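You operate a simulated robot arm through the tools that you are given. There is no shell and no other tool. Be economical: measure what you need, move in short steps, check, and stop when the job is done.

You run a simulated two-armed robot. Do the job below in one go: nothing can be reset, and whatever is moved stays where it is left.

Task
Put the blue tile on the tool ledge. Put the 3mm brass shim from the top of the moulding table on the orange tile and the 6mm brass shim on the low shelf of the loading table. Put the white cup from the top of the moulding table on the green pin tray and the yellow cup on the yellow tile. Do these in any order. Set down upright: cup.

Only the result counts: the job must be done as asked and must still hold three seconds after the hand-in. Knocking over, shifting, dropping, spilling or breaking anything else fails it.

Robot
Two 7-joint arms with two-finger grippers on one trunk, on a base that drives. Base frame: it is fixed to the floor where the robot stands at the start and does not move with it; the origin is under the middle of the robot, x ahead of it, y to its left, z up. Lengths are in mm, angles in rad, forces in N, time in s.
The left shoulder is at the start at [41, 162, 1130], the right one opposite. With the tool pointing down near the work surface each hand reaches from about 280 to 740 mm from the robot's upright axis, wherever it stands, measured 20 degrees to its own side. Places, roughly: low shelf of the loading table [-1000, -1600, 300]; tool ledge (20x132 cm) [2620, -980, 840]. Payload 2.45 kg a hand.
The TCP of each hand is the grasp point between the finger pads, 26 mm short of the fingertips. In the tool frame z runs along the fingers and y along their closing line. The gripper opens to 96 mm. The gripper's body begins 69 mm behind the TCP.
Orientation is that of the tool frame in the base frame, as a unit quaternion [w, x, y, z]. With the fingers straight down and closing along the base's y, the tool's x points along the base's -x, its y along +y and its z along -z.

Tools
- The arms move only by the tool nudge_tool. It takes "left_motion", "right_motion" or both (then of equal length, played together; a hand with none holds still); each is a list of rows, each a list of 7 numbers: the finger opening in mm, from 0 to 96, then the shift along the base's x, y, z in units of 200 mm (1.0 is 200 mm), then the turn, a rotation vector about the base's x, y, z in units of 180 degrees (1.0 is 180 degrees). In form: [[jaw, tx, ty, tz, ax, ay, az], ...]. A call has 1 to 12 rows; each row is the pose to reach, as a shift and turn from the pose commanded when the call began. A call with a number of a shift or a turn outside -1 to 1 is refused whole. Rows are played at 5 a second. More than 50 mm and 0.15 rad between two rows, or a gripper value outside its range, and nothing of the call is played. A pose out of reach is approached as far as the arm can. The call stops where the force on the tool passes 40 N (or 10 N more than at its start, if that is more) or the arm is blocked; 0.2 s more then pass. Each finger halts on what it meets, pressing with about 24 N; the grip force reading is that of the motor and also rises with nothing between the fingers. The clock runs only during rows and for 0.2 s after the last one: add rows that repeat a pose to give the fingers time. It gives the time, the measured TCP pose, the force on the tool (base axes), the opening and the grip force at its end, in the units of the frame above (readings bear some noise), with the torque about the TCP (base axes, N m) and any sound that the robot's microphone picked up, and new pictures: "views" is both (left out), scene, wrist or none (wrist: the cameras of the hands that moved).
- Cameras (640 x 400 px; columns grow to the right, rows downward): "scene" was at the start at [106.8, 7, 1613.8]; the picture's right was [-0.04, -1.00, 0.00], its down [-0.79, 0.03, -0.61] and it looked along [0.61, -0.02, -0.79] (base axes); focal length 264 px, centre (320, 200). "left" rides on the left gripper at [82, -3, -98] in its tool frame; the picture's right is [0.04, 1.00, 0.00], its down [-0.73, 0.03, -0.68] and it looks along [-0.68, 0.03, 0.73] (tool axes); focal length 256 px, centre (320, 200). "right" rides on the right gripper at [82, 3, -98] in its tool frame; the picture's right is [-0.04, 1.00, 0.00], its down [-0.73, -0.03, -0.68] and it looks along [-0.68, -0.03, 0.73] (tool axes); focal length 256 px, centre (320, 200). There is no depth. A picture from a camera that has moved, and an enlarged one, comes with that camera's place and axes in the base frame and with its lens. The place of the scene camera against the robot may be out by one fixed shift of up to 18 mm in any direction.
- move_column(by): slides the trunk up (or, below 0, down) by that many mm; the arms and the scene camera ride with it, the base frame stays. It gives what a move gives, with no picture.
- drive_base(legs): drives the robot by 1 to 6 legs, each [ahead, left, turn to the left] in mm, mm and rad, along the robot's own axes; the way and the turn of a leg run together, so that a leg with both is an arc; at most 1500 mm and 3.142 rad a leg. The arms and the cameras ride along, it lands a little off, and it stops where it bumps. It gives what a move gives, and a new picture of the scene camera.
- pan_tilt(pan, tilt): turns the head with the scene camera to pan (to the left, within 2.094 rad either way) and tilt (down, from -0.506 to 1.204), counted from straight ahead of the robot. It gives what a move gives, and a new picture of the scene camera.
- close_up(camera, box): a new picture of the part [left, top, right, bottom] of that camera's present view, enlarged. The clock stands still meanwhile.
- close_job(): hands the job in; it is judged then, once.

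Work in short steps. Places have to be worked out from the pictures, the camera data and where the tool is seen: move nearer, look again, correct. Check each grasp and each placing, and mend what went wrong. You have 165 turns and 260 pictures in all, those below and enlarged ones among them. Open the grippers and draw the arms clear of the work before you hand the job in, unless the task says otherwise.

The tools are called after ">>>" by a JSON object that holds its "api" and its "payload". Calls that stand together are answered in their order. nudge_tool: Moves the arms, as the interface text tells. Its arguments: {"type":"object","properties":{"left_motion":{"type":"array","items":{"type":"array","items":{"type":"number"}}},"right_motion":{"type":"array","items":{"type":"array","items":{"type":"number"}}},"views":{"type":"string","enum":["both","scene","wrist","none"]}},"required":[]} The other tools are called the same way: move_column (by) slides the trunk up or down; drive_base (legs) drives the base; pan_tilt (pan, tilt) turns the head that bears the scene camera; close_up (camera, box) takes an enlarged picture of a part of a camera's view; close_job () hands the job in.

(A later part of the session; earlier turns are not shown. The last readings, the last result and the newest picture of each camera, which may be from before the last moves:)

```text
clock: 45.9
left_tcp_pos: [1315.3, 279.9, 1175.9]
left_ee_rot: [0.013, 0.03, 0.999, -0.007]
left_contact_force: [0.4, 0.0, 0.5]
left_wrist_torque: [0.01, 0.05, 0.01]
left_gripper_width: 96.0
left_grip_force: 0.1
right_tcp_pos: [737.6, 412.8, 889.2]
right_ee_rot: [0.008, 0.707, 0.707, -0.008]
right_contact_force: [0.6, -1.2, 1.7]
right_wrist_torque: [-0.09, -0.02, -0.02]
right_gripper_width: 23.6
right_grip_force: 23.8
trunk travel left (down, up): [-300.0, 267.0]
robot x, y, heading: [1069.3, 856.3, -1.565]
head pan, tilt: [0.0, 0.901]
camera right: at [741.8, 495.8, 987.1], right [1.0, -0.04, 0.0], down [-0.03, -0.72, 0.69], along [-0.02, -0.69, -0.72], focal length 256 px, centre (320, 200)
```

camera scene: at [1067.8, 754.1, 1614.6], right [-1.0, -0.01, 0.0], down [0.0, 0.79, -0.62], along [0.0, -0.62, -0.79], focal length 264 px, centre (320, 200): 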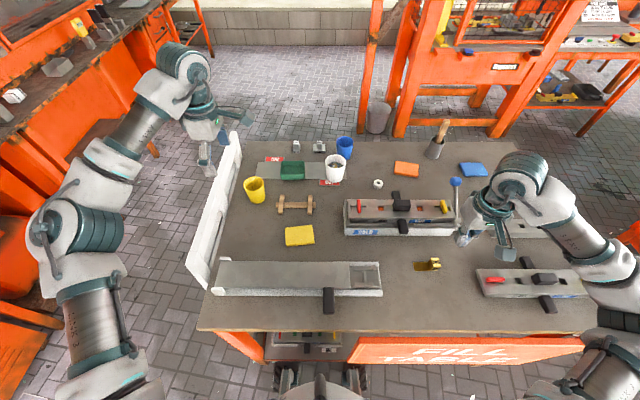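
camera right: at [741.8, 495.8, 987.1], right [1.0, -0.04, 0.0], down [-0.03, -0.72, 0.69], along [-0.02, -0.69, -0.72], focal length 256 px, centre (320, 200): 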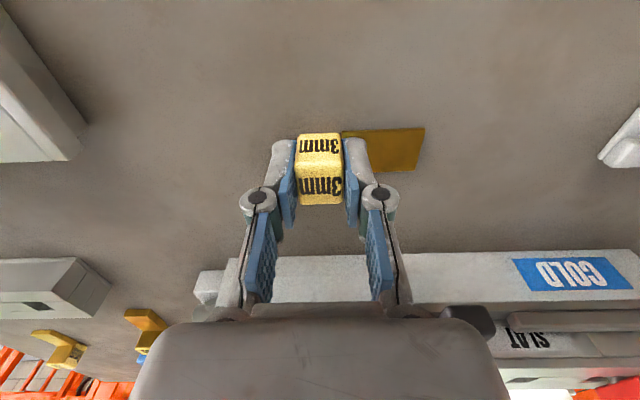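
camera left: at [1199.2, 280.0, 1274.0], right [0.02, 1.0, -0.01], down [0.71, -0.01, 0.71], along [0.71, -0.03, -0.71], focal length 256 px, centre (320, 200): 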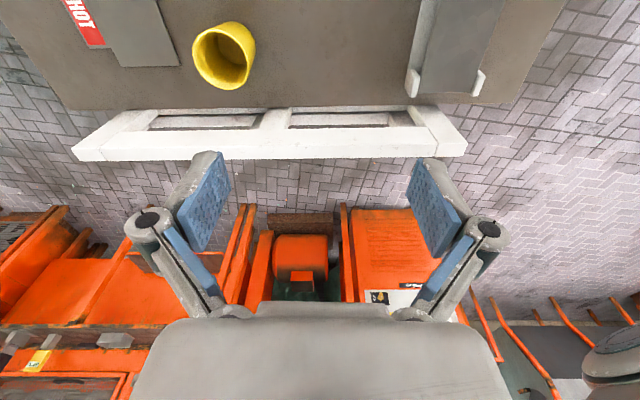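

3 mm shim gripped (23.6 mm). Lift it, and move the left hand toward above the yellow cup (~(1297,155)).

>>> {"api": "nudge_tool", "payload": {"right_motion": [[0, 0, 0, 0.2, 0, 0, 0], [0, 0, 0, 0.4, 0, 0, 0], [0, 0, 0, 0.6, 0, 0, 0], [0, 0, 0, 0.8, 0, 0, 0], [0, 0, 0, 0.9, 0, 0, 0], [0, 0, 0, 0.9, 0, 0, 0]], "left_motion": [[96, 0, -0.1, 0, 0, 0, 0], [96, 0, -0.2, 0, 0, 0, 0], [96, -0.05, -0.3, 0, 0, 0, 0], [96, -0.09, -0.4, 0, 0, 0, 0], [96, -0.09, -0.5, 0, 0, 0, 0], [96, -0.09, -0.5, 0, 0, 0, 0]], "views": "both"}}

```text
clock: 47.2
left_tcp_pos: [1296.0, 200.0, 1171.9]
left_ee_rot: [0.013, 0.03, 0.999, -0.007]
left_contact_force: [0.1, 0.5, -0.3]
left_wrist_torque: [0.0, 0.0, 0.03]
left_gripper_width: 96.2
left_grip_force: 0.0
left hand out of reach, approached as far as the arm can: row 4, 5, 6
right_tcp_pos: [738.5, 412.6, 1068.3]
right_ee_rot: [0.008, 0.707, 0.707, -0.007]
right_contact_force: [0.3, -0.7, -1.2]
right_wrist_torque: [-0.02, 0.0, -0.02]
right_gripper_width: 23.3
right_grip_force: 24.3
trunk travel left (down, up): [-300.0, 267.0]
robot x, y, heading: [1073.1, 853.2, -1.568]
head pan, tilt: [0.0, 0.901]
camera scene: at [1065.8, 753.4, 1614.5], right [-1.0, -0.01, 0.0], down [0.0, 0.79, -0.62], along [0.01, -0.62, -0.79], focal length 264 px, centre (320, 200)
camera right: at [740.6, 495.3, 1166.9], right [1.0, -0.04, 0.0], down [-0.03, -0.72, 0.69], along [-0.02, -0.69, -0.72], focal length 256 px, centre (320, 200)
camera left: at [1211.1, 202.6, 1270.3], right [0.02, 1.0, -0.01], down [0.72, -0.01, 0.7], along [0.7, -0.02, -0.72], focal length 256 px, centre (320, 200)
```

scene: 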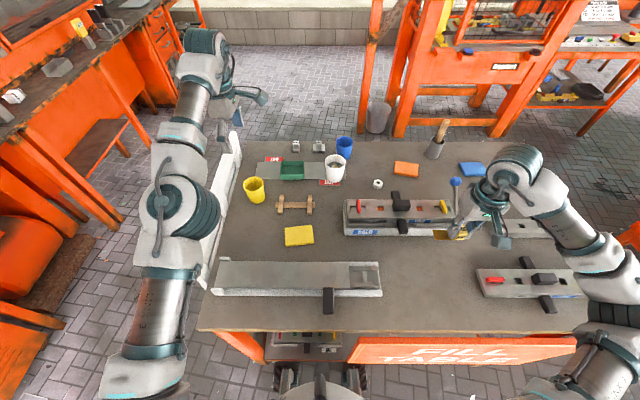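
right: 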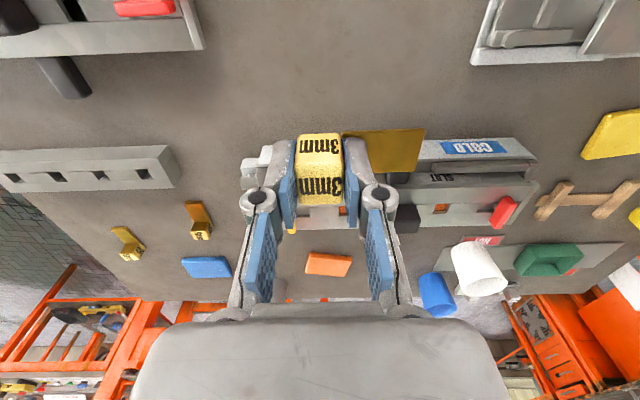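
left: 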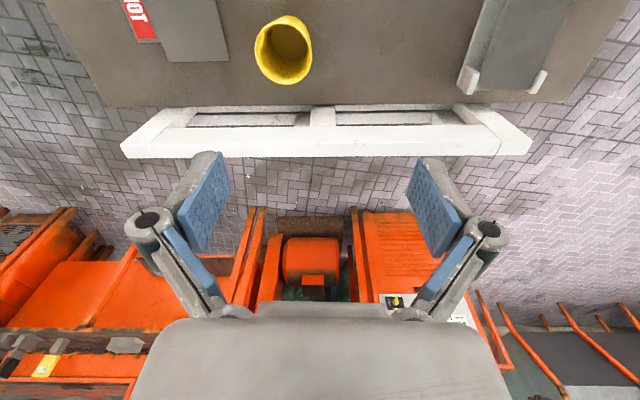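

Lower the hand (reach improves near shoulder level) toward (1292,158,1010).

>>> {"api": "nudge_tool", "payload": {"left_motion": [[96, 0, 0, -0.2, 0, 0, 0], [96, 0, 0, -0.4, 0, 0, 0], [96, 0, -0.05, -0.6, 0, 0, 0], [96, 0, -0.1, -0.8, 0, 0, 0], [96, 0, -0.2, -0.8, 0, 0, 0], [96, 0, -0.2, -0.8, 0, 0, 0]], "views": "both"}}

```text
clock: 48.6
left_tcp_pos: [1296.2, 159.9, 1013.7]
left_ee_rot: [0.012, 0.03, 0.999, -0.006]
left_contact_force: [-0.4, -0.1, -0.2]
left_wrist_torque: [-0.01, -0.01, 0.02]
left_gripper_width: 96.1
left_grip_force: 0.2
left hand out of reach, approached as far as the arm can: row 1, 2, 3, 4
right_tcp_pos: [736.2, 413.8, 1069.3]
right_ee_rot: [0.009, 0.706, 0.708, -0.007]
right_contact_force: [-0.5, 1.2, -1.0]
right_wrist_torque: [0.01, 0.01, 0.03]
right_gripper_width: 23.2
right_grip_force: 24.2
trunk travel left (down, up): [-300.0, 267.0]
robot x, y, heading: [1068.5, 857.3, -1.567]
head pan, tilt: [0.0, 0.901]
camera scene: at [1065.7, 753.6, 1614.6], right [-1.0, -0.01, 0.0], down [0.0, 0.79, -0.62], along [0.0, -0.62, -0.79], focal length 264 px, centre (320, 200)
camera left: at [1211.6, 162.4, 1109.8], right [0.02, 1.0, -0.01], down [0.72, -0.01, 0.7], along [0.7, -0.02, -0.72], focal length 256 px, centre (320, 200)
```

scene: 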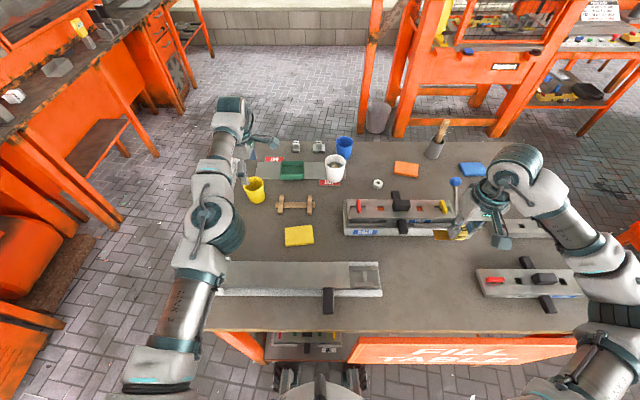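
left: 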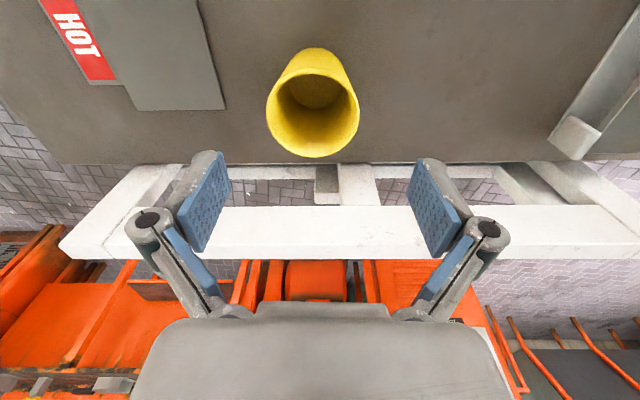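

Rim triangulates to (1280,155,964), Ø≈55 mm. Centre over it and descend to z≈925.

>>> {"api": "nudge_tool", "payload": {"left_motion": [[96, -0.08, -0.025, 0, 0, 0, 0], [96, -0.08, -0.025, -0.1, 0, 0, 0], [96, -0.08, -0.025, -0.2, 0, 0, 0], [96, -0.08, -0.025, -0.2, 0, 0, 0]], "views": "wrist"}}

```text
clock: 49.6
left_tcp_pos: [1280.8, 154.8, 974.0]
left_ee_rot: [0.012, 0.028, 1.0, -0.006]
left_contact_force: [-0.4, -0.7, -0.5]
left_wrist_torque: [-0.01, 0.02, -0.02]
left_gripper_width: 96.4
left_grip_force: 0.1
left hand out of reach, approached as far as the arm can: row 1
right_tcp_pos: [736.9, 415.0, 1068.6]
right_ee_rot: [0.008, 0.707, 0.707, -0.009]
right_contact_force: [0.1, -0.8, -1.7]
right_wrist_torque: [0.02, 0.0, -0.01]
right_gripper_width: 23.3
right_grip_force: 23.9
trunk travel left (down, up): [-300.0, 267.0]
robot x, y, heading: [1069.6, 859.5, -1.57]
head pan, tilt: [0.0, 0.901]
camera left: at [1195.9, 158.6, 1071.6], right [0.02, 1.0, -0.01], down [0.72, 0.0, 0.7], along [0.7, -0.02, -0.72], focal length 256 px, centre (320, 200)
```

left: 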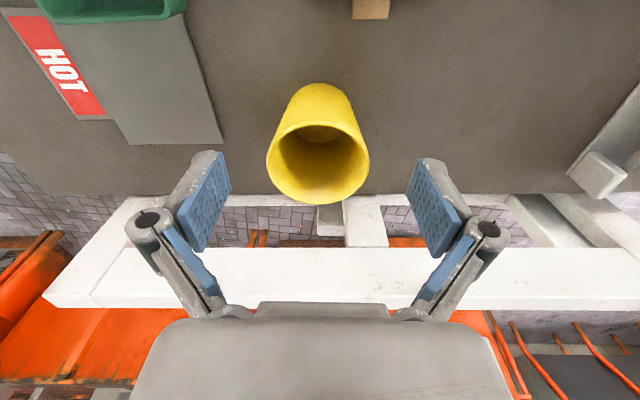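

Aligned; descend to z≈922 and close.

>>> {"api": "nudge_tool", "payload": {"left_motion": [[96, -0.01, 0, -0.13, 0, 0, 0], [96, -0.01, 0, -0.25, 0, 0, 0], [96, -0.01, 0, -0.25, 0, 0, 0], [75, -0.01, 0, -0.25, 0, 0, 0], [60, -0.01, 0, -0.25, 0, 0, 0], [45, -0.01, 0, -0.25, 0, 0, 0], [30, -0.01, 0, -0.25, 0, 0, 0], [30, -0.01, 0, -0.25, 0, 0, 0]], "views": "wrist"}}

```text
clock: 51.5
left_tcp_pos: [1280.5, 157.4, 921.3]
left_ee_rot: [0.012, 0.03, 0.999, -0.005]
left_contact_force: [-1.0, -0.3, 1.1]
left_wrist_torque: [-0.03, -0.01, 0.01]
left_gripper_width: 59.5
left_grip_force: 23.5
right_tcp_pos: [737.1, 414.2, 1069.4]
right_ee_rot: [0.008, 0.707, 0.708, -0.007]
right_contact_force: [0.6, -0.5, -1.3]
right_wrist_torque: [-0.01, -0.02, -0.01]
right_gripper_width: 23.5
right_grip_force: 23.4
trunk travel left (down, up): [-300.0, 267.0]
robot x, y, heading: [1075.5, 855.1, -1.563]
head pan, tilt: [0.0, 0.901]
camera left: at [1194.8, 159.1, 1018.7], right [0.02, 1.0, -0.01], down [0.72, 0.0, 0.7], along [0.7, -0.02, -0.72], focal length 256 px, centre (320, 200)
```

left: 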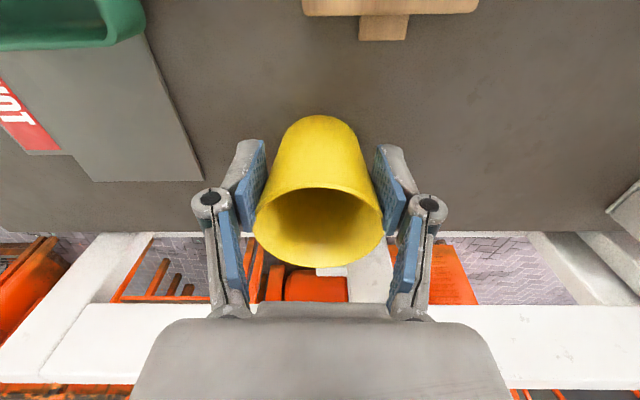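

Cup gripped (59.5 mm, TCP 61 mm above its base). Lift and carry to above the yellow tile (≈(1140,308)).

>>> {"api": "nudge_tool", "payload": {"left_motion": [[30, 0, 0, 0.1, 0, 0, 0], [30, 0, 0, 0.3, 0, 0, 0], [30, 0, 0, 0.5, 0, 0, 0], [30, -0.14, 0.15, 0.5, 0, 0, 0], [30, -0.28, 0.3, 0.5, 0, 0, 0], [30, -0.42, 0.45, 0.5, 0, 0, 0], [30, -0.56, 0.6, 0.5, 0, 0, 0], [30, -0.7, 0.755, 0.5, 0, 0, 0], [30, -0.7, 0.755, 0.5, 0, 0, 0], [30, -0.7, 0.755, 0.5, 0, 0, 0]], "views": "both"}}

```text
clock: 53.6
left_tcp_pos: [1140.2, 310.7, 1022.4]
left_ee_rot: [0.011, 0.028, 1.0, -0.006]
left_contact_force: [0.5, 0.4, -1.2]
left_wrist_torque: [0.01, 0.04, 0.02]
left_gripper_width: 59.6
left_grip_force: 24.1
left hand out of reach, approached as far as the arm can: row 3
right_tcp_pos: [737.3, 412.6, 1069.7]
right_ee_rot: [0.007, 0.706, 0.708, -0.008]
right_contact_force: [-1.0, 0.0, -0.9]
right_wrist_torque: [-0.01, 0.0, 0.0]
right_gripper_width: 23.2
right_grip_force: 23.8
trunk travel left (down, up): [-300.0, 267.0]
robot x, y, heading: [1070.9, 859.6, -1.571]
head pan, tilt: [0.0, 0.901]
camera scene: at [1067.1, 754.1, 1614.6], right [-1.0, -0.01, 0.0], down [0.0, 0.79, -0.62], along [0.0, -0.62, -0.79], focal length 264 px, centre (320, 200)
camera left: at [1055.2, 315.2, 1118.4], right [0.02, 1.0, -0.01], down [0.72, 0.0, 0.7], along [0.7, -0.02, -0.72], focal length 256 px, centre (320, 200)
```

scene: 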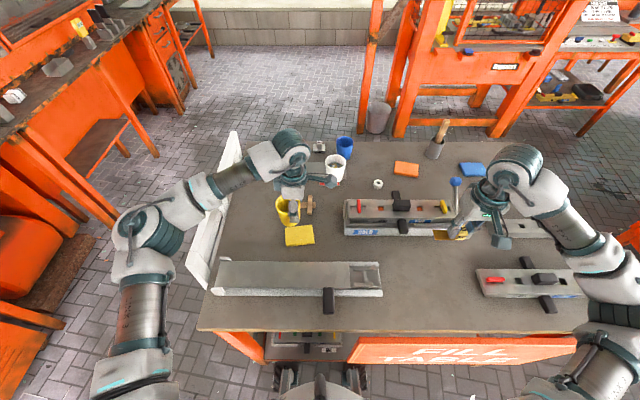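
left: 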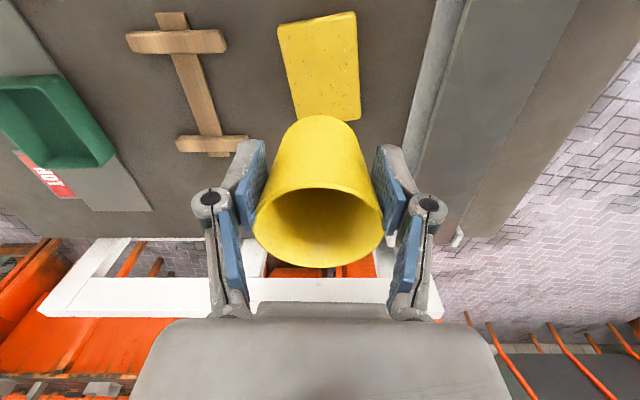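

Tile centre ≈ (1137,312). Adjust and lower to just above the tile.

>>> {"api": "nudge_tool", "payload": {"left_motion": [[30, -0.015, 0.005, -0.15, 0, 0, 0], [30, -0.015, 0.005, -0.3, 0, 0, 0], [30, -0.015, 0.005, -0.4, 0, 0, 0], [30, -0.015, 0.005, -0.4, 0, 0, 0]], "views": "both"}}

>>> {"api": "close_up", "payload": {"camera": "scene", "box": [250, 170, 350, 260]}}

```text
clock: 54.6
left_tcp_pos: [1135.0, 311.9, 941.8]
left_ee_rot: [0.013, 0.03, 0.999, -0.006]
left_contact_force: [-0.2, -1.0, -0.4]
left_wrist_torque: [-0.02, 0.02, 0.01]
left_gripper_width: 59.5
left_grip_force: 23.8
right_tcp_pos: [736.3, 412.2, 1069.7]
right_ee_rot: [0.008, 0.706, 0.708, -0.007]
right_contact_force: [-0.3, 0.1, -2.0]
right_wrist_torque: [0.02, 0.0, 0.03]
right_gripper_width: 23.5
right_grip_force: 23.7
trunk travel left (down, up): [-300.0, 267.0]
robot x, y, heading: [1072.3, 856.4, -1.565]
head pan, tilt: [0.0, 0.901]
camera scene: at [1065.7, 754.1, 1614.6], right [-1.0, -0.01, 0.0], down [0.0, 0.79, -0.62], along [0.01, -0.62, -0.79], focal length 264 px, centre (320, 200)
camera left: at [1050.7, 315.3, 1038.8], right [0.02, 1.0, -0.01], down [0.72, 0.0, 0.7], along [0.7, -0.02, -0.72], focal length 256 px, centre (320, 200)
```

scene: 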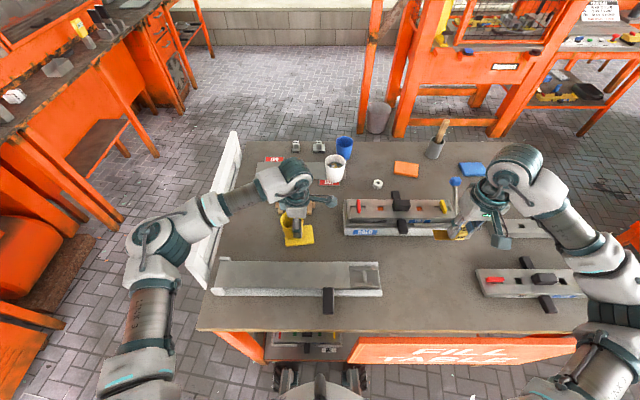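
left: 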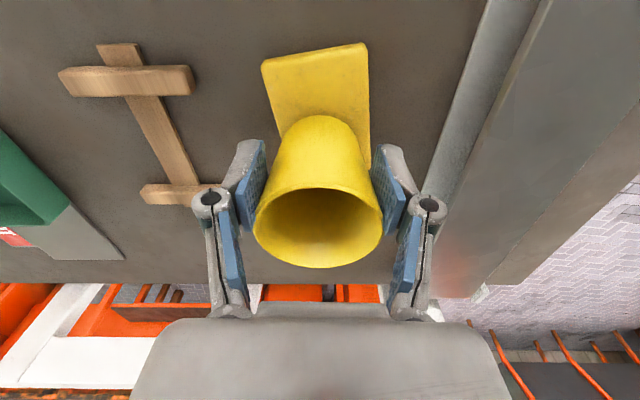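

```text
4.44 times, centred on (300, 215) of scene
camera zoom: at [1065.7, 754.1, 1614.6], right [-1.0, -0.01, 0.0], down [0.0, 0.79, -0.62], along [0.01, -0.62, -0.79], focal length 1172 px, centre (409, 133)
```

zoom: 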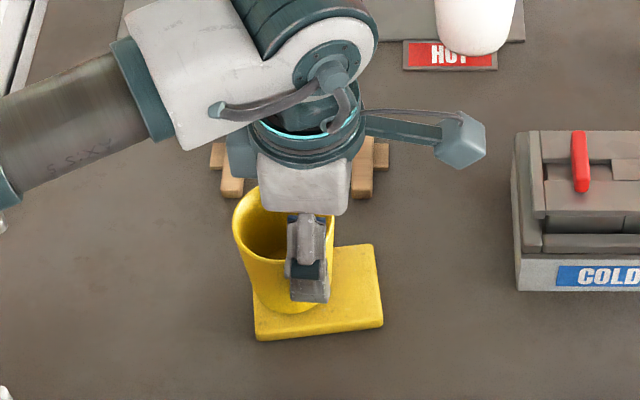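

Scene zoom shows the cup sits ~19 mm +x of the fingers' centre (and of the tile centre). Shift −18 mm in x and lower gently.

>>> {"api": "nudge_tool", "payload": {"left_motion": [[30, -0.09, 0, 0, 0, 0, 0], [30, -0.09, 0, -0.02, 0, 0, 0], [30, -0.09, 0, -0.03, 0, 0, 0], [30, -0.09, 0, -0.03, 0, 0, 0]], "views": "wrist"}}

>>> {"api": "close_up", "payload": {"camera": "scene", "box": [250, 170, 350, 260]}}

```text
clock: 55.6
left_tcp_pos: [1118.7, 310.6, 935.5]
left_ee_rot: [0.012, 0.029, 1.0, -0.006]
left_contact_force: [0.7, 0.5, -0.1]
left_wrist_torque: [0.02, -0.03, 0.01]
left_gripper_width: 59.3
left_grip_force: 24.0
right_tcp_pos: [737.6, 412.6, 1069.6]
right_ee_rot: [0.008, 0.706, 0.708, -0.008]
right_contact_force: [0.1, -0.6, -1.1]
right_wrist_torque: [0.02, 0.03, 0.0]
right_gripper_width: 23.5
right_grip_force: 24.4
trunk travel left (down, up): [-300.0, 267.0]
robot x, y, heading: [1070.7, 855.8, -1.562]
head pan, tilt: [0.0, 0.901]
camera left: at [1033.7, 313.7, 1032.7], right [0.02, 1.0, -0.01], down [0.72, 0.0, 0.7], along [0.7, -0.02, -0.72], focal length 256 px, centre (320, 200)
```

left: 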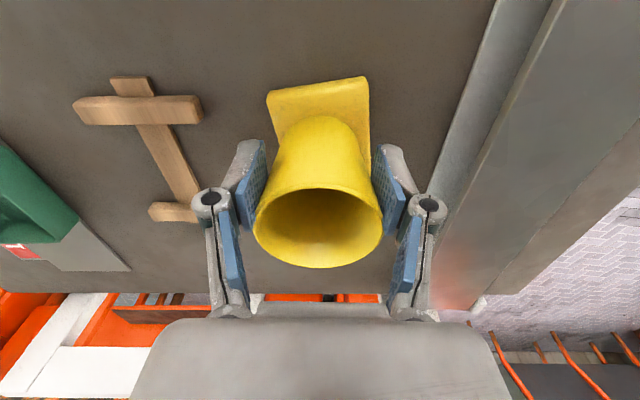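

```text
4.44 times, centred on (300, 215) of scene
camera zoom: at [1065.9, 754.2, 1614.6], right [-1.0, -0.01, 0.0], down [0.0, 0.79, -0.62], along [0.0, -0.62, -0.79], focal length 1172 px, centre (409, 133)
```

zoom: 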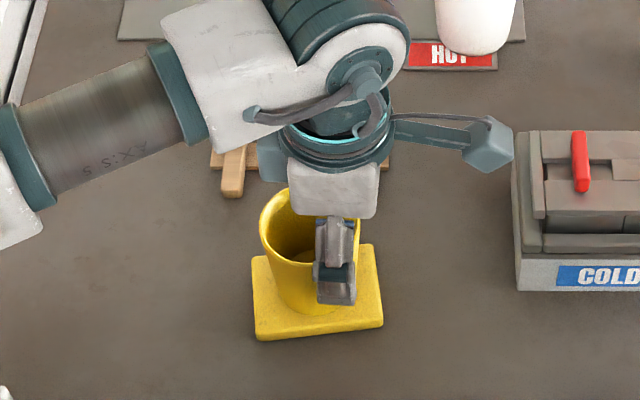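

Nearly centred; nudge −5 mm x, −6 mm y and lower in small steps until contact.

>>> {"api": "nudge_tool", "payload": {"left_motion": [[30, -0.025, -0.03, 0, 0, 0, 0], [30, -0.025, -0.03, -0.01, 0, 0, 0], [30, -0.025, -0.03, -0.02, 0, 0, 0], [30, -0.025, -0.03, -0.02, 0, 0, 0]], "views": "none"}}

>>> {"api": "nudge_tool", "payload": {"left_motion": [[30, 0, 0, -0.01, 0, 0, 0], [30, 0, 0, -0.02, 0, 0, 0], [30, 0, 0, -0.02, 0, 0, 0]], "views": "none"}}

>>> {"api": "close_up", "payload": {"camera": "scene", "box": [250, 170, 350, 260]}}

```text
clock: 56.6
left_tcp_pos: [1112.5, 303.9, 933.0]
left_ee_rot: [0.012, 0.03, 0.999, -0.007]
left_contact_force: [-1.7, -0.1, 5.5]
left_wrist_torque: [-0.03, -0.03, -0.02]
left_gripper_width: 56.0
left_grip_force: 24.0
right_tcp_pos: [735.9, 413.6, 1069.4]
right_ee_rot: [0.008, 0.706, 0.708, -0.007]
right_contact_force: [0.0, -0.5, -2.0]
right_wrist_torque: [-0.02, 0.03, 0.01]
right_gripper_width: 23.4
right_grip_force: 23.7
trunk travel left (down, up): [-300.0, 267.0]
robot x, y, heading: [1072.0, 854.7, -1.565]
head pan, tilt: [0.0, 0.901]
```

```text
clock: 57.5
left_tcp_pos: [1113.4, 305.1, 927.0]
left_ee_rot: [0.013, 0.03, 0.999, -0.006]
left_contact_force: [-1.8, -0.3, 8.8]
left_wrist_torque: [-0.01, -0.09, 0.04]
left_gripper_width: 52.6
left_grip_force: 23.9
right_tcp_pos: [735.8, 412.8, 1069.7]
right_ee_rot: [0.009, 0.707, 0.707, -0.007]
right_contact_force: [1.4, -0.1, -1.4]
right_wrist_torque: [-0.03, 0.04, 0.0]
right_gripper_width: 23.5
right_grip_force: 23.9
trunk travel left (down, up): [-300.0, 267.0]
robot x, y, heading: [1068.3, 859.5, -1.569]
head pan, tilt: [0.0, 0.901]
```

```text
4.44 times, centred on (300, 215) of scene
camera zoom: at [1064.4, 755.7, 1614.8], right [-1.0, -0.01, 0.0], down [0.0, 0.79, -0.62], along [0.01, -0.62, -0.79], focal length 1172 px, centre (409, 133)
```

zoom: 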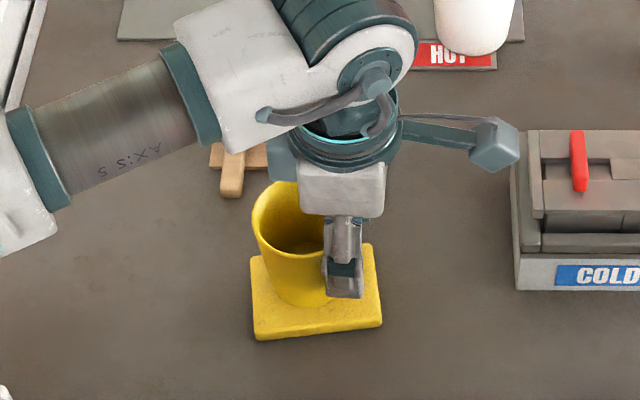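

Contact made, but the off-centre grip squeezes the cup out toward +x. Open now and inspect.

>>> {"api": "nudge_tool", "payload": {"left_motion": [[60, 0, 0, 0.01, 0, 0, 0], [75, 0, 0, 0.01, 0, 0, 0], [96, 0, 0, 0.01, 0, 0, 0], [96, 0, 0, 0.01, 0, 0, 0]], "views": "wrist"}}

>>> {"api": "close_up", "payload": {"camera": "scene", "box": [250, 170, 350, 260]}}

```text
clock: 58.5
left_tcp_pos: [1113.6, 303.7, 929.5]
left_ee_rot: [0.013, 0.03, 0.999, -0.006]
left_contact_force: [0.5, 0.0, 0.0]
left_wrist_torque: [-0.01, -0.02, 0.0]
left_gripper_width: 95.9
left_grip_force: 0.0
right_tcp_pos: [736.7, 413.0, 1069.0]
right_ee_rot: [0.008, 0.707, 0.707, -0.006]
right_contact_force: [0.1, 0.6, -0.6]
right_wrist_torque: [0.01, 0.03, 0.02]
right_gripper_width: 23.4
right_grip_force: 23.9
trunk travel left (down, up): [-300.0, 267.0]
robot x, y, heading: [1070.5, 853.7, -1.567]
head pan, tilt: [0.0, 0.901]
camera left: at [1028.5, 307.7, 1026.8], right [0.02, 1.0, -0.01], down [0.72, 0.0, 0.7], along [0.7, -0.02, -0.72], focal length 256 px, centre (320, 200)
```

left: 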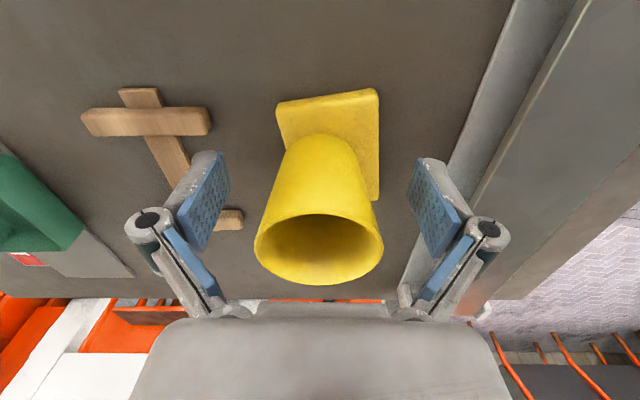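

```text
4.44 times, centred on (300, 215) of scene
camera zoom: at [1065.6, 754.3, 1614.6], right [-1.0, -0.01, 0.0], down [0.0, 0.79, -0.62], along [0.01, -0.62, -0.79], focal length 1172 px, centre (409, 133)
```

zoom: 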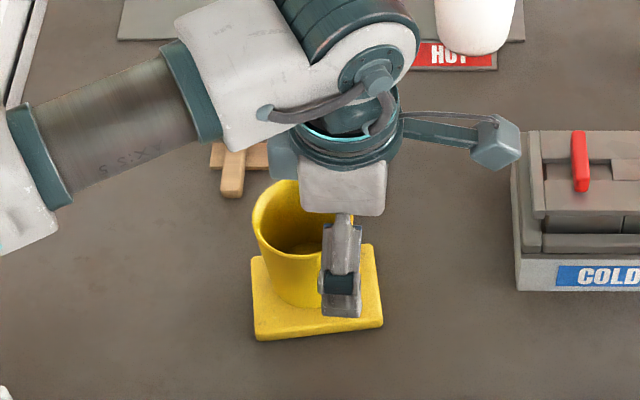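

Yellow cup stands upright, fully on the tile. Retreat the left hand straight up.

>>> {"api": "nudge_tool", "payload": {"left_motion": [[96, 0, 0, 0.1, 0, 0, 0], [96, 0, 0, 0.3, 0, 0, 0], [96, 0, 0, 0.5, 0, 0, 0], [96, 0, 0, 0.7, 0, 0, 0], [96, 0, 0, 0.9, 0, 0, 0], [96, 0, 0, 0.95, 0, 0, 0]], "views": "scene"}}

>>> {"api": "close_up", "payload": {"camera": "scene", "box": [220, 120, 420, 260]}}

>>> {"api": "nudge_tool", "payload": {"left_motion": [[96, 0, 0.1, 0, 0, 0, -0.04], [96, 0.1, 0.2, 0, 0, 0, -0.08], [96, 0.2, 0.3, 0, 0, 0, -0.12], [96, 0.3, 0.4, 0, 0, 0, -0.16], [96, 0.4, 0.5, 0, 0, 0, -0.2], [96, 0.5, 0.5, 0, 0, 0, -0.24], [96, 0.6, 0.5, 0, 0, 0, -0.28], [96, 0.7, 0.5, 0, 0, 0, -0.32], [96, 0.7, 0.5, 0, 0, 0, -0.36], [96, 0.7, 0.5, 0, 0, 0, -0.4], [96, 0.7, 0.5, 0, 0, 0, -0.44], [96, 0.7, 0.5, 0, 0, 0, -0.48]], "views": "none"}}

```text
clock: 59.9
left_tcp_pos: [1115.9, 303.0, 1120.3]
left_ee_rot: [0.013, 0.029, 0.999, -0.006]
left_contact_force: [-0.1, 0.1, -0.6]
left_wrist_torque: [-0.01, -0.03, -0.01]
left_gripper_width: 96.0
left_grip_force: 0.1
right_tcp_pos: [736.7, 411.8, 1068.5]
right_ee_rot: [0.009, 0.707, 0.707, -0.007]
right_contact_force: [0.7, 0.2, -1.0]
right_wrist_torque: [-0.01, 0.02, 0.01]
right_gripper_width: 23.2
right_grip_force: 24.0
trunk travel left (down, up): [-300.0, 267.0]
robot x, y, heading: [1072.1, 857.1, -1.568]
head pan, tilt: [0.0, 0.901]
camera scene: at [1065.1, 754.1, 1614.6], right [-1.0, -0.01, 0.0], down [0.0, 0.79, -0.62], along [0.01, -0.62, -0.79], focal length 264 px, centre (320, 200)
```

scene: 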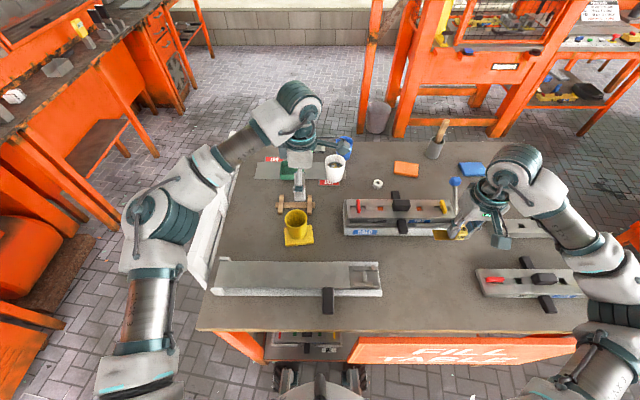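

```text
2.86 times, centred on (320, 190) of scene
camera zoom: at [1065.1, 754.1, 1614.6], right [-1.0, -0.01, 0.0], down [0.0, 0.79, -0.62], along [0.01, -0.62, -0.79], focal length 754 px, centre (320, 229)
```

zoom: 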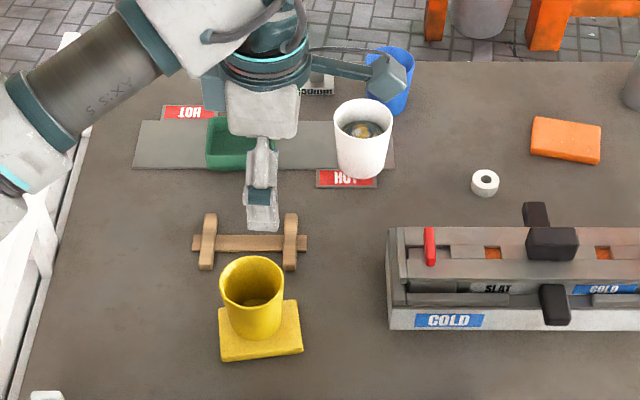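

```text
clock: 62.5
left_tcp_pos: [1254.2, 405.6, 1121.0]
left_ee_rot: [0.003, 0.706, 0.708, -0.012]
left_contact_force: [0.3, -0.2, 0.2]
left_wrist_torque: [0.01, -0.01, -0.02]
left_gripper_width: 95.9
left_grip_force: 0.1
right_tcp_pos: [736.6, 413.1, 1069.2]
right_ee_rot: [0.008, 0.707, 0.707, -0.007]
right_contact_force: [-0.2, -0.2, -0.7]
right_wrist_torque: [-0.05, 0.01, 0.03]
right_gripper_width: 23.4
right_grip_force: 23.8
trunk travel left (down, up): [-300.0, 267.0]
robot x, y, heading: [1067.9, 856.1, -1.564]
head pan, tilt: [0.0, 0.901]
```

Both placed items look good. Drive around the front end to the right side of the table.

>>> {"api": "drive_base", "payload": {"legs": [[-80, 0, 0], [0, -780, 0], [0, 0, 1.565], [-320, 0, 0]]}}

```text
clock: 72.7
left_tcp_pos: [449.3, 1100.9, 1121.0]
left_ee_rot: [0.011, 0.001, 1.0, -0.004]
left_contact_force: [0.5, 0.9, -0.4]
left_wrist_torque: [0.08, -0.03, 0.0]
left_gripper_width: 96.0
left_grip_force: 0.1
right_tcp_pos: [439.5, 584.3, 1068.1]
right_ee_rot: [0.011, 0.001, 1.0, 0.002]
right_contact_force: [-0.4, -0.3, -0.4]
right_wrist_torque: [0.02, -0.01, 0.01]
right_gripper_width: 23.6
right_grip_force: 23.8
trunk travel left (down, up): [-300.0, 267.0]
robot x, y, heading: [-4.5, 922.5, 0.0]
head pan, tilt: [0.0, 0.901]
camera scene: at [104.8, 925.7, 1614.5], right [0.0, -1.0, 0.0], down [-0.79, 0.0, -0.62], along [0.62, 0.0, -0.79], focal length 264 px, centre (320, 200)
```

scene: 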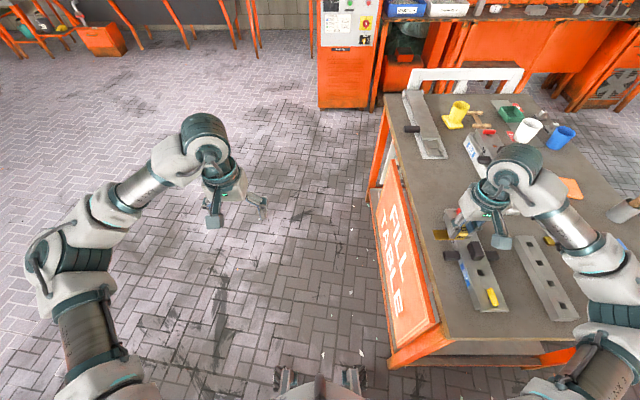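

Back off 35 mm more for clearance, strafe right past the table's front, then turn to face it from the right side.

>>> {"api": "drive_base", "payload": {"legs": [[-35, 0, 0], [0, -1440, 0], [110, 0, 0]]}}

```text
clock: 81.3
left_tcp_pos: [548.6, -353.5, 1123.4]
left_ee_rot: [0.015, -0.019, 1.0, -0.006]
left_contact_force: [0.2, -0.3, 0.4]
left_wrist_torque: [-0.01, 0.01, -0.04]
left_gripper_width: 95.8
left_grip_force: 0.1
right_tcp_pos: [557.6, -871.5, 1071.7]
right_ee_rot: [0.013, -0.019, 1.0, -0.001]
right_contact_force: [0.6, 0.6, -1.4]
right_wrist_torque: [-0.01, 0.01, -0.01]
right_gripper_width: 23.6
right_grip_force: 23.7
trunk travel left (down, up): [-300.0, 267.0]
robot x, y, heading: [101.5, -549.1, 0.039]
head pan, tilt: [0.0, 0.901]
camera scene: at [211.7, -540.1, 1614.8], right [0.04, -1.0, 0.0], down [-0.79, -0.03, -0.62], along [0.62, 0.02, -0.79], focal length 264 px, centre (320, 200)
```

scene: 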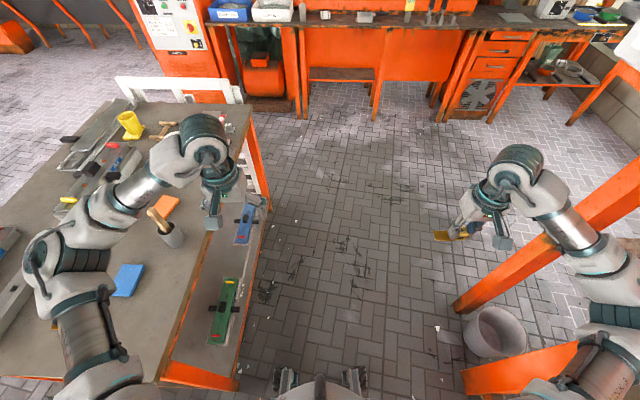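

Turn to face +y and strafe along the right side of the table.

>>> {"api": "drive_base", "payload": {"legs": [[0, -40, 0], [0, 0, 1.53], [0, -780, 0]]}}

```text
clock: 89.8
left_tcp_pos: [725.2, -127.3, 1128.2]
left_ee_rot: [-0.009, 0.713, -0.701, -0.013]
left_contact_force: [1.5, -0.3, 0.4]
left_wrist_torque: [0.03, 0.1, 0.01]
left_gripper_width: 96.0
left_grip_force: 0.1
right_tcp_pos: [1241.6, -126.1, 1066.0]
right_ee_rot: [-0.003, 0.712, -0.702, -0.015]
right_contact_force: [0.0, -0.4, -2.2]
right_wrist_torque: [0.03, 0.1, -0.01]
right_gripper_width: 23.6
right_grip_force: 23.7
trunk travel left (down, up): [-300.0, 267.0]
robot x, y, heading: [899.5, -573.7, 1.593]
head pan, tilt: [0.0, 0.901]
camera scene: at [912.3, -450.0, 1614.5], right [1.0, 0.02, -0.01], down [0.01, -0.79, -0.62], along [-0.03, 0.62, -0.79], focal length 264 px, centre (320, 200)
```

scene: 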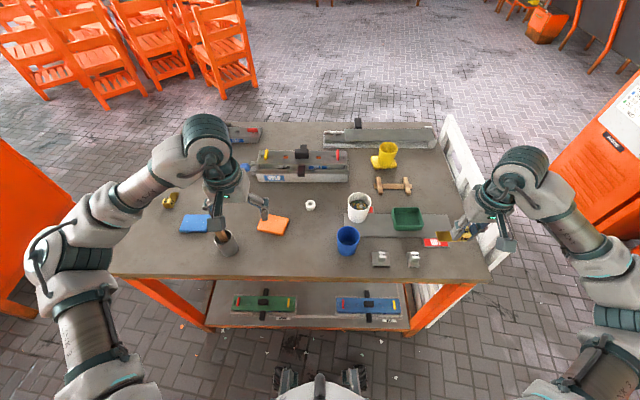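

Advance ~140 mm to the table and let the sway settle.

>>> {"api": "drive_base", "payload": {"legs": [[140, 0, -0.02]]}}

>>> {"api": "nudge_tool", "payload": {"left_motion": [[96, 0, 0, 0, 0, 0, 0], [96, 0, 0, 0, 0, 0, 0], [96, 0, 0, 0, 0, 0, 0], [96, 0, 0, 0, 0, 0, 0], [96, 0, 0, 0, 0, 0, 0], [96, 0, 0, 0, 0, 0, 0], [96, 0, 0, 0, 0, 0, 0], [96, 0, 0, 0, 0, 0, 0], [96, 0, 0, 0, 0, 0, 0], [96, 0, 0, 0, 0, 0, 0], [96, 0, 0, 0, 0, 0, 0], [96, 0, 0, 0, 0, 0, 0]], "views": "none"}}

>>> {"api": "nudge_tool", "payload": {"left_motion": [[96, 0, 0, 0, 0, 0, 0], [96, 0, 0, 0, 0, 0, 0], [96, 0, 0, 0, 0, 0, 0], [96, 0, 0, 0, 0, 0, 0], [96, 0, 0, 0, 0, 0, 0], [96, 0, 0, 0, 0, 0, 0], [96, 0, 0, 0, 0, 0, 0], [96, 0, 0, 0, 0, 0, 0], [96, 0, 0, 0, 0, 0, 0], [96, 0, 0, 0, 0, 0, 0], [96, 0, 0, 0, 0, 0, 0], [96, 0, 0, 0, 0, 0, 0]], "views": "none"}}

>>> {"api": "nudge_tool", "payload": {"left_motion": [[96, 0, 0, 0, 0, 0, 0], [96, 0, 0, 0, 0, 0, 0], [96, 0, 0, 0, 0, 0, 0], [96, 0, 0, 0, 0, 0, 0], [96, 0, 0, 0, 0, 0, 0], [96, 0, 0, 0, 0, 0, 0], [96, 0, 0, 0, 0, 0, 0], [96, 0, 0, 0, 0, 0, 0], [96, 0, 0, 0, 0, 0, 0], [96, 0, 0, 0, 0, 0, 0], [96, 0, 0, 0, 0, 0, 0], [96, 0, 0, 0, 0, 0, 0]], "views": "none"}}

>>> {"api": "nudge_tool", "payload": {"left_motion": [[96, 0, 0, 0, 0, 0, 0]], "right_motion": [[0, 0, 0, 0, 0, 0, 0]], "views": "both"}}

```text
clock: 91.2
left_tcp_pos: [693.3, 9.5, 1124.1]
left_ee_rot: [-0.02, 0.709, -0.705, -0.003]
left_contact_force: [-0.8, 0.2, 0.3]
left_wrist_torque: [-0.1, -0.06, 0.0]
left_gripper_width: 96.2
left_grip_force: 0.1
right_tcp_pos: [1211.0, 3.1, 1078.0]
right_ee_rot: [-0.014, 0.708, -0.706, -0.007]
right_contact_force: [-1.3, -0.2, -0.1]
right_wrist_torque: [-0.05, -0.07, 0.02]
right_gripper_width: 23.5
right_grip_force: 24.1
trunk travel left (down, up): [-300.0, 267.0]
robot x, y, heading: [887.8, -433.3, 1.58]
head pan, tilt: [0.0, 0.901]
camera scene: at [870.9, -313.1, 1614.9], right [1.0, 0.01, 0.01], down [0.01, -0.79, -0.62], along [0.0, 0.62, -0.79], focal length 264 px, centre (320, 200)
```

scene: 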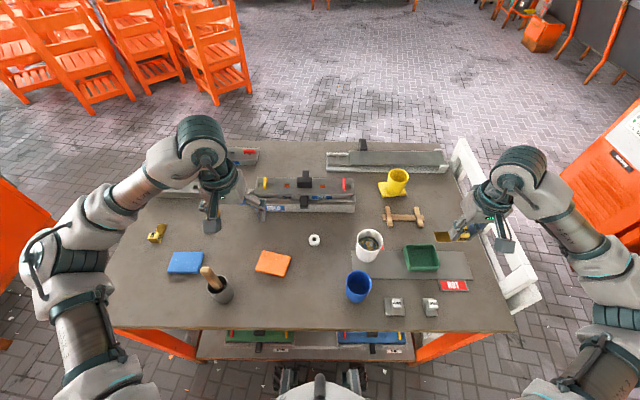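

```text
clock: 93.8
left_tcp_pos: [697.6, 7.5, 1126.4]
left_ee_rot: [-0.018, 0.709, -0.705, -0.007]
left_contact_force: [-0.4, 0.8, -0.6]
left_wrist_torque: [-0.01, -0.04, 0.0]
left_gripper_width: 96.2
left_grip_force: 0.1
right_tcp_pos: [1214.3, 2.4, 1077.4]
right_ee_rot: [-0.013, 0.709, -0.705, -0.01]
right_contact_force: [-0.3, 0.3, -1.9]
right_wrist_torque: [0.0, -0.05, 0.04]
right_gripper_width: 23.1
right_grip_force: 24.1
trunk travel left (down, up): [-300.0, 267.0]
robot x, y, heading: [890.1, -427.3, 1.583]
head pan, tilt: [0.0, 0.901]
```

```text
clock: 96.4
left_tcp_pos: [704.9, 8.4, 1127.2]
left_ee_rot: [-0.017, 0.71, -0.704, -0.009]
left_contact_force: [-0.6, 0.6, -0.1]
left_wrist_torque: [0.0, 0.0, -0.01]
left_gripper_width: 96.0
left_grip_force: 0.1
right_tcp_pos: [1221.1, 1.9, 1074.9]
right_ee_rot: [-0.011, 0.708, -0.706, -0.012]
right_contact_force: [0.5, -0.5, -1.1]
right_wrist_torque: [-0.02, 0.02, 0.0]
right_gripper_width: 23.3
right_grip_force: 24.0
trunk travel left (down, up): [-300.0, 267.0]
robot x, y, heading: [887.2, -429.2, 1.576]
head pan, tilt: [0.0, 0.901]
```

```text
clock: 99.0
left_tcp_pos: [705.8, 8.0, 1126.9]
left_ee_rot: [-0.017, 0.709, -0.705, -0.009]
left_contact_force: [-0.5, -0.2, 0.5]
left_wrist_torque: [-0.02, 0.01, 0.0]
left_gripper_width: 95.8
left_grip_force: 0.0
right_tcp_pos: [1222.4, 2.2, 1074.3]
right_ee_rot: [-0.012, 0.709, -0.705, -0.012]
right_contact_force: [0.3, 0.6, -1.0]
right_wrist_torque: [-0.01, -0.01, 0.03]
right_gripper_width: 23.4
right_grip_force: 24.0
trunk travel left (down, up): [-300.0, 267.0]
robot x, y, heading: [887.0, -428.9, 1.582]
head pan, tilt: [0.0, 0.901]
```

```text
clock: 99.4
left_tcp_pos: [704.8, 8.9, 1126.8]
left_ee_rot: [-0.017, 0.709, -0.705, -0.009]
left_contact_force: [-0.6, -0.1, 0.8]
left_wrist_torque: [0.0, 0.0, 0.0]
left_gripper_width: 95.8
left_grip_force: 0.0
right_tcp_pos: [1223.2, 2.6, 1075.0]
right_ee_rot: [-0.012, 0.708, -0.706, -0.012]
right_contact_force: [0.8, -1.0, -1.1]
right_wrist_torque: [-0.02, 0.0, -0.01]
right_gripper_width: 23.6
right_grip_force: 24.4
trunk travel left (down, up): [-300.0, 267.0]
robot x, y, heading: [887.3, -428.3, 1.576]
head pan, tilt: [0.0, 0.901]
camera scene: at [886.9, -310.9, 1614.7], right [1.0, 0.01, 0.0], down [0.01, -0.79, -0.62], along [-0.01, 0.62, -0.79], focal length 264 px, centre (320, 200)
camera right: at [1219.7, -83.7, 1172.0], right [-1.0, 0.04, 0.0], down [0.03, 0.71, 0.7], along [0.03, 0.7, -0.71], focal length 256 px, centre (320, 200)
camera left: at [706.6, -76.4, 1222.8], right [-1.0, -0.05, -0.01], down [-0.04, 0.71, 0.7], along [-0.02, 0.7, -0.71], focal length 256 px, centre (320, 200)
```

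scene: 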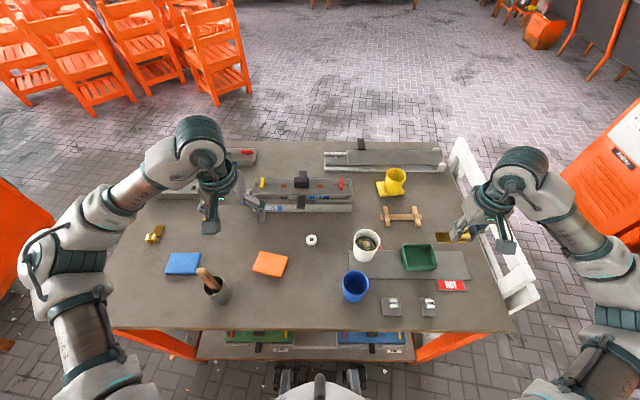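
right: 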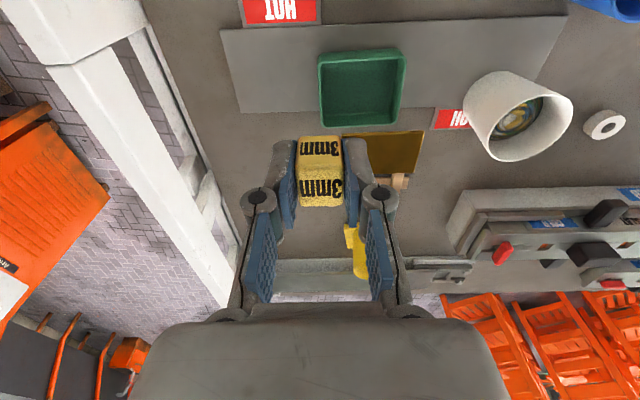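
left: 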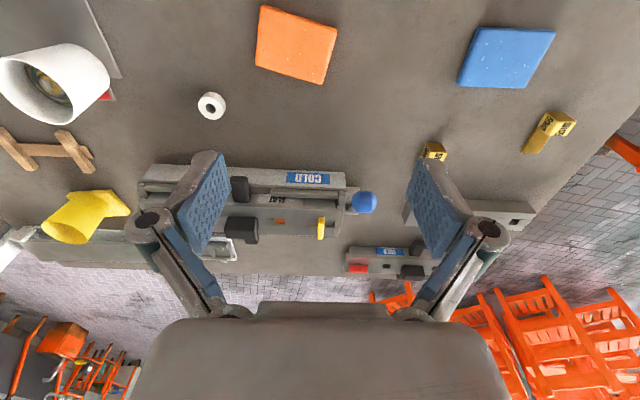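

Settled. Orange tile ≈ (737,9), blue tile ≈ (476,8). Move left hand aside and bring the right hand with the shim across (200 mm per call).

>>> {"api": "nudge_tool", "payload": {"left_motion": [[96, -0.2, -0.1, 0, 0, 0, 0], [96, -0.4, -0.2, 0, 0, 0, 0], [96, -0.6, -0.3, 0, 0, 0, 0], [96, -0.8, -0.3, 0, 0, 0, 0], [96, -0.8, -0.3, 0, 0, 0, 0]], "right_motion": [[0, -0.22, 0, 0, 0, 0, 0], [0, -0.44, 0, 0, 0, 0, 0], [0, -0.66, 0, 0, 0, 0, 0], [0, -0.88, 0, 0, 0, 0, 0], [0, -1, 0, 0, 0, 0, 0]], "views": "none"}}

>>> {"api": "nudge_tool", "payload": {"right_motion": [[0, -0.22, 0, 0, 0, 0, 0], [0, -0.44, 0, 0, 0, 0, 0], [0, -0.66, 0, 0, 0, 0, 0], [0, -0.88, 0, 0, 0, 0, 0], [0, -1, 0, 0, 0, 0, 0], [0, -1, 0, 0, 0, 0, 0]], "views": "both"}}

```text
clock: 100.6
left_tcp_pos: [544.4, -53.8, 1131.4]
left_ee_rot: [-0.017, 0.709, -0.705, -0.007]
left_contact_force: [-0.6, 0.7, -0.8]
left_wrist_torque: [-0.02, 0.01, 0.02]
left_gripper_width: 96.1
left_grip_force: 0.1
right_tcp_pos: [1021.2, 1.5, 1076.3]
right_ee_rot: [-0.011, 0.707, -0.707, -0.01]
right_contact_force: [0.6, -1.0, -2.8]
right_wrist_torque: [-0.02, 0.0, -0.01]
right_gripper_width: 23.4
right_grip_force: 23.8
trunk travel left (down, up): [-300.0, 267.0]
robot x, y, heading: [891.5, -431.5, 1.582]
head pan, tilt: [0.0, 0.901]
```

```text
clock: 102.0
left_tcp_pos: [544.4, -54.8, 1130.6]
left_ee_rot: [-0.018, 0.709, -0.705, -0.007]
left_contact_force: [-0.4, -0.3, 0.3]
left_wrist_torque: [-0.03, -0.02, 0.0]
left_gripper_width: 96.1
left_grip_force: 0.1
right_tcp_pos: [821.3, 6.4, 1076.3]
right_ee_rot: [-0.013, 0.708, -0.706, -0.011]
right_contact_force: [0.4, 0.4, -1.4]
right_wrist_torque: [-0.03, -0.02, 0.03]
right_gripper_width: 23.1
right_grip_force: 23.7
trunk travel left (down, up): [-300.0, 267.0]
robot x, y, heading: [891.8, -429.3, 1.581]
head pan, tilt: [0.0, 0.901]
camera scene: at [880.9, -311.1, 1614.7], right [1.0, 0.01, 0.0], down [0.01, -0.79, -0.62], along [0.0, 0.62, -0.79], focal length 264 px, centre (320, 200)
camera right: at [818.6, -80.8, 1173.3], right [-1.0, 0.04, 0.0], down [0.03, 0.71, 0.7], along [0.03, 0.7, -0.71], focal length 256 px, centre (320, 200)
```

scene: 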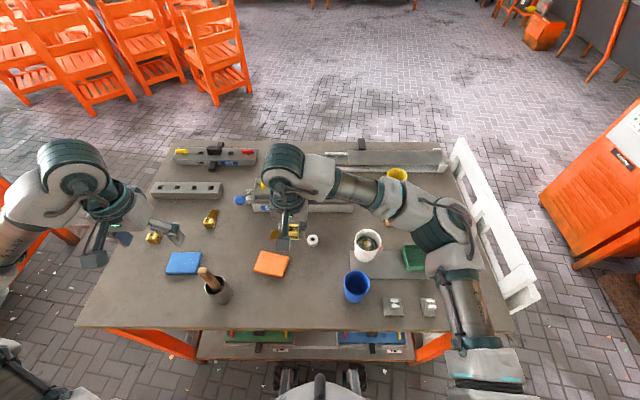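
right: 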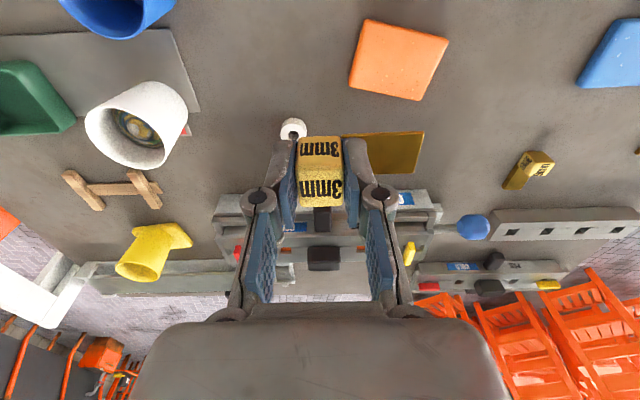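

Orange tile at (737,8) confirmed. Move TCP to (761,8) (shim centred) and descend near the tile.

>>> {"api": "nudge_tool", "payload": {"right_motion": [[0, -0.15, 0, 0, 0, 0, 0], [0, -0.3, 0.01, -0.1, 0, 0, 0], [0, -0.3, 0.01, -0.3, 0, 0, 0], [0, -0.3, 0.01, -0.5, 0, 0, 0], [0, -0.3, 0.01, -0.7, 0, 0, 0], [0, -0.3, 0.01, -0.77, 0, 0, 0], [0, -0.3, 0.01, -0.77, 0, 0, 0]], "views": "wrist"}}

>>> {"api": "close_up", "payload": {"camera": "scene", "box": [220, 210, 340, 300]}}

```text
clock: 103.6
left_tcp_pos: [541.8, -54.5, 1131.8]
left_ee_rot: [-0.018, 0.709, -0.705, -0.007]
left_contact_force: [-0.4, -0.4, 0.4]
left_wrist_torque: [0.01, 0.01, -0.03]
left_gripper_width: 96.2
left_grip_force: 0.0
right_tcp_pos: [757.3, 1.8, 921.2]
right_ee_rot: [-0.013, 0.708, -0.706, -0.01]
right_contact_force: [0.2, -1.1, -0.9]
right_wrist_torque: [0.03, 0.02, -0.01]
right_gripper_width: 23.6
right_grip_force: 23.8
trunk travel left (down, up): [-300.0, 267.0]
robot x, y, heading: [887.2, -430.7, 1.578]
head pan, tilt: [0.0, 0.901]
camera right: at [755.9, -83.2, 1017.9], right [-1.0, 0.04, 0.0], down [0.02, 0.71, 0.7], along [0.03, 0.7, -0.71], focal length 256 px, centre (320, 200)
```

right: 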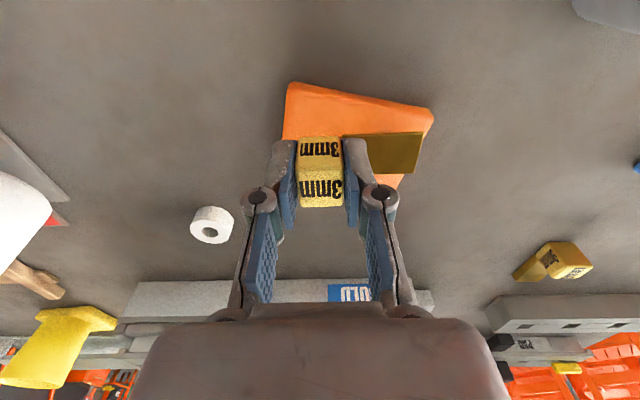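

```text
4.44 times, centred on (280, 255) of scene
camera zoom: at [877.5, -311.3, 1614.7], right [1.0, 0.01, 0.0], down [0.01, -0.79, -0.62], along [0.0, 0.62, -0.79], focal length 1172 px, centre (498, -44)
```

zoom: 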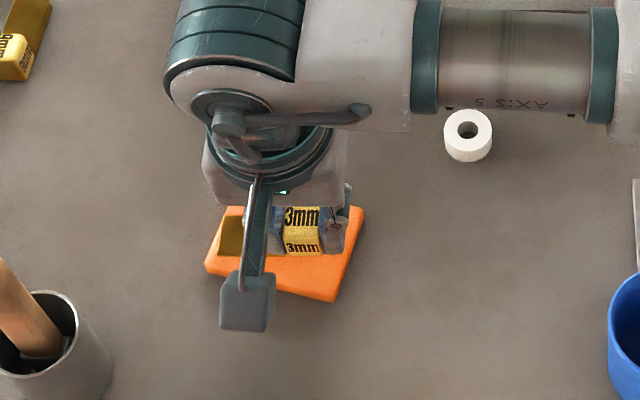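

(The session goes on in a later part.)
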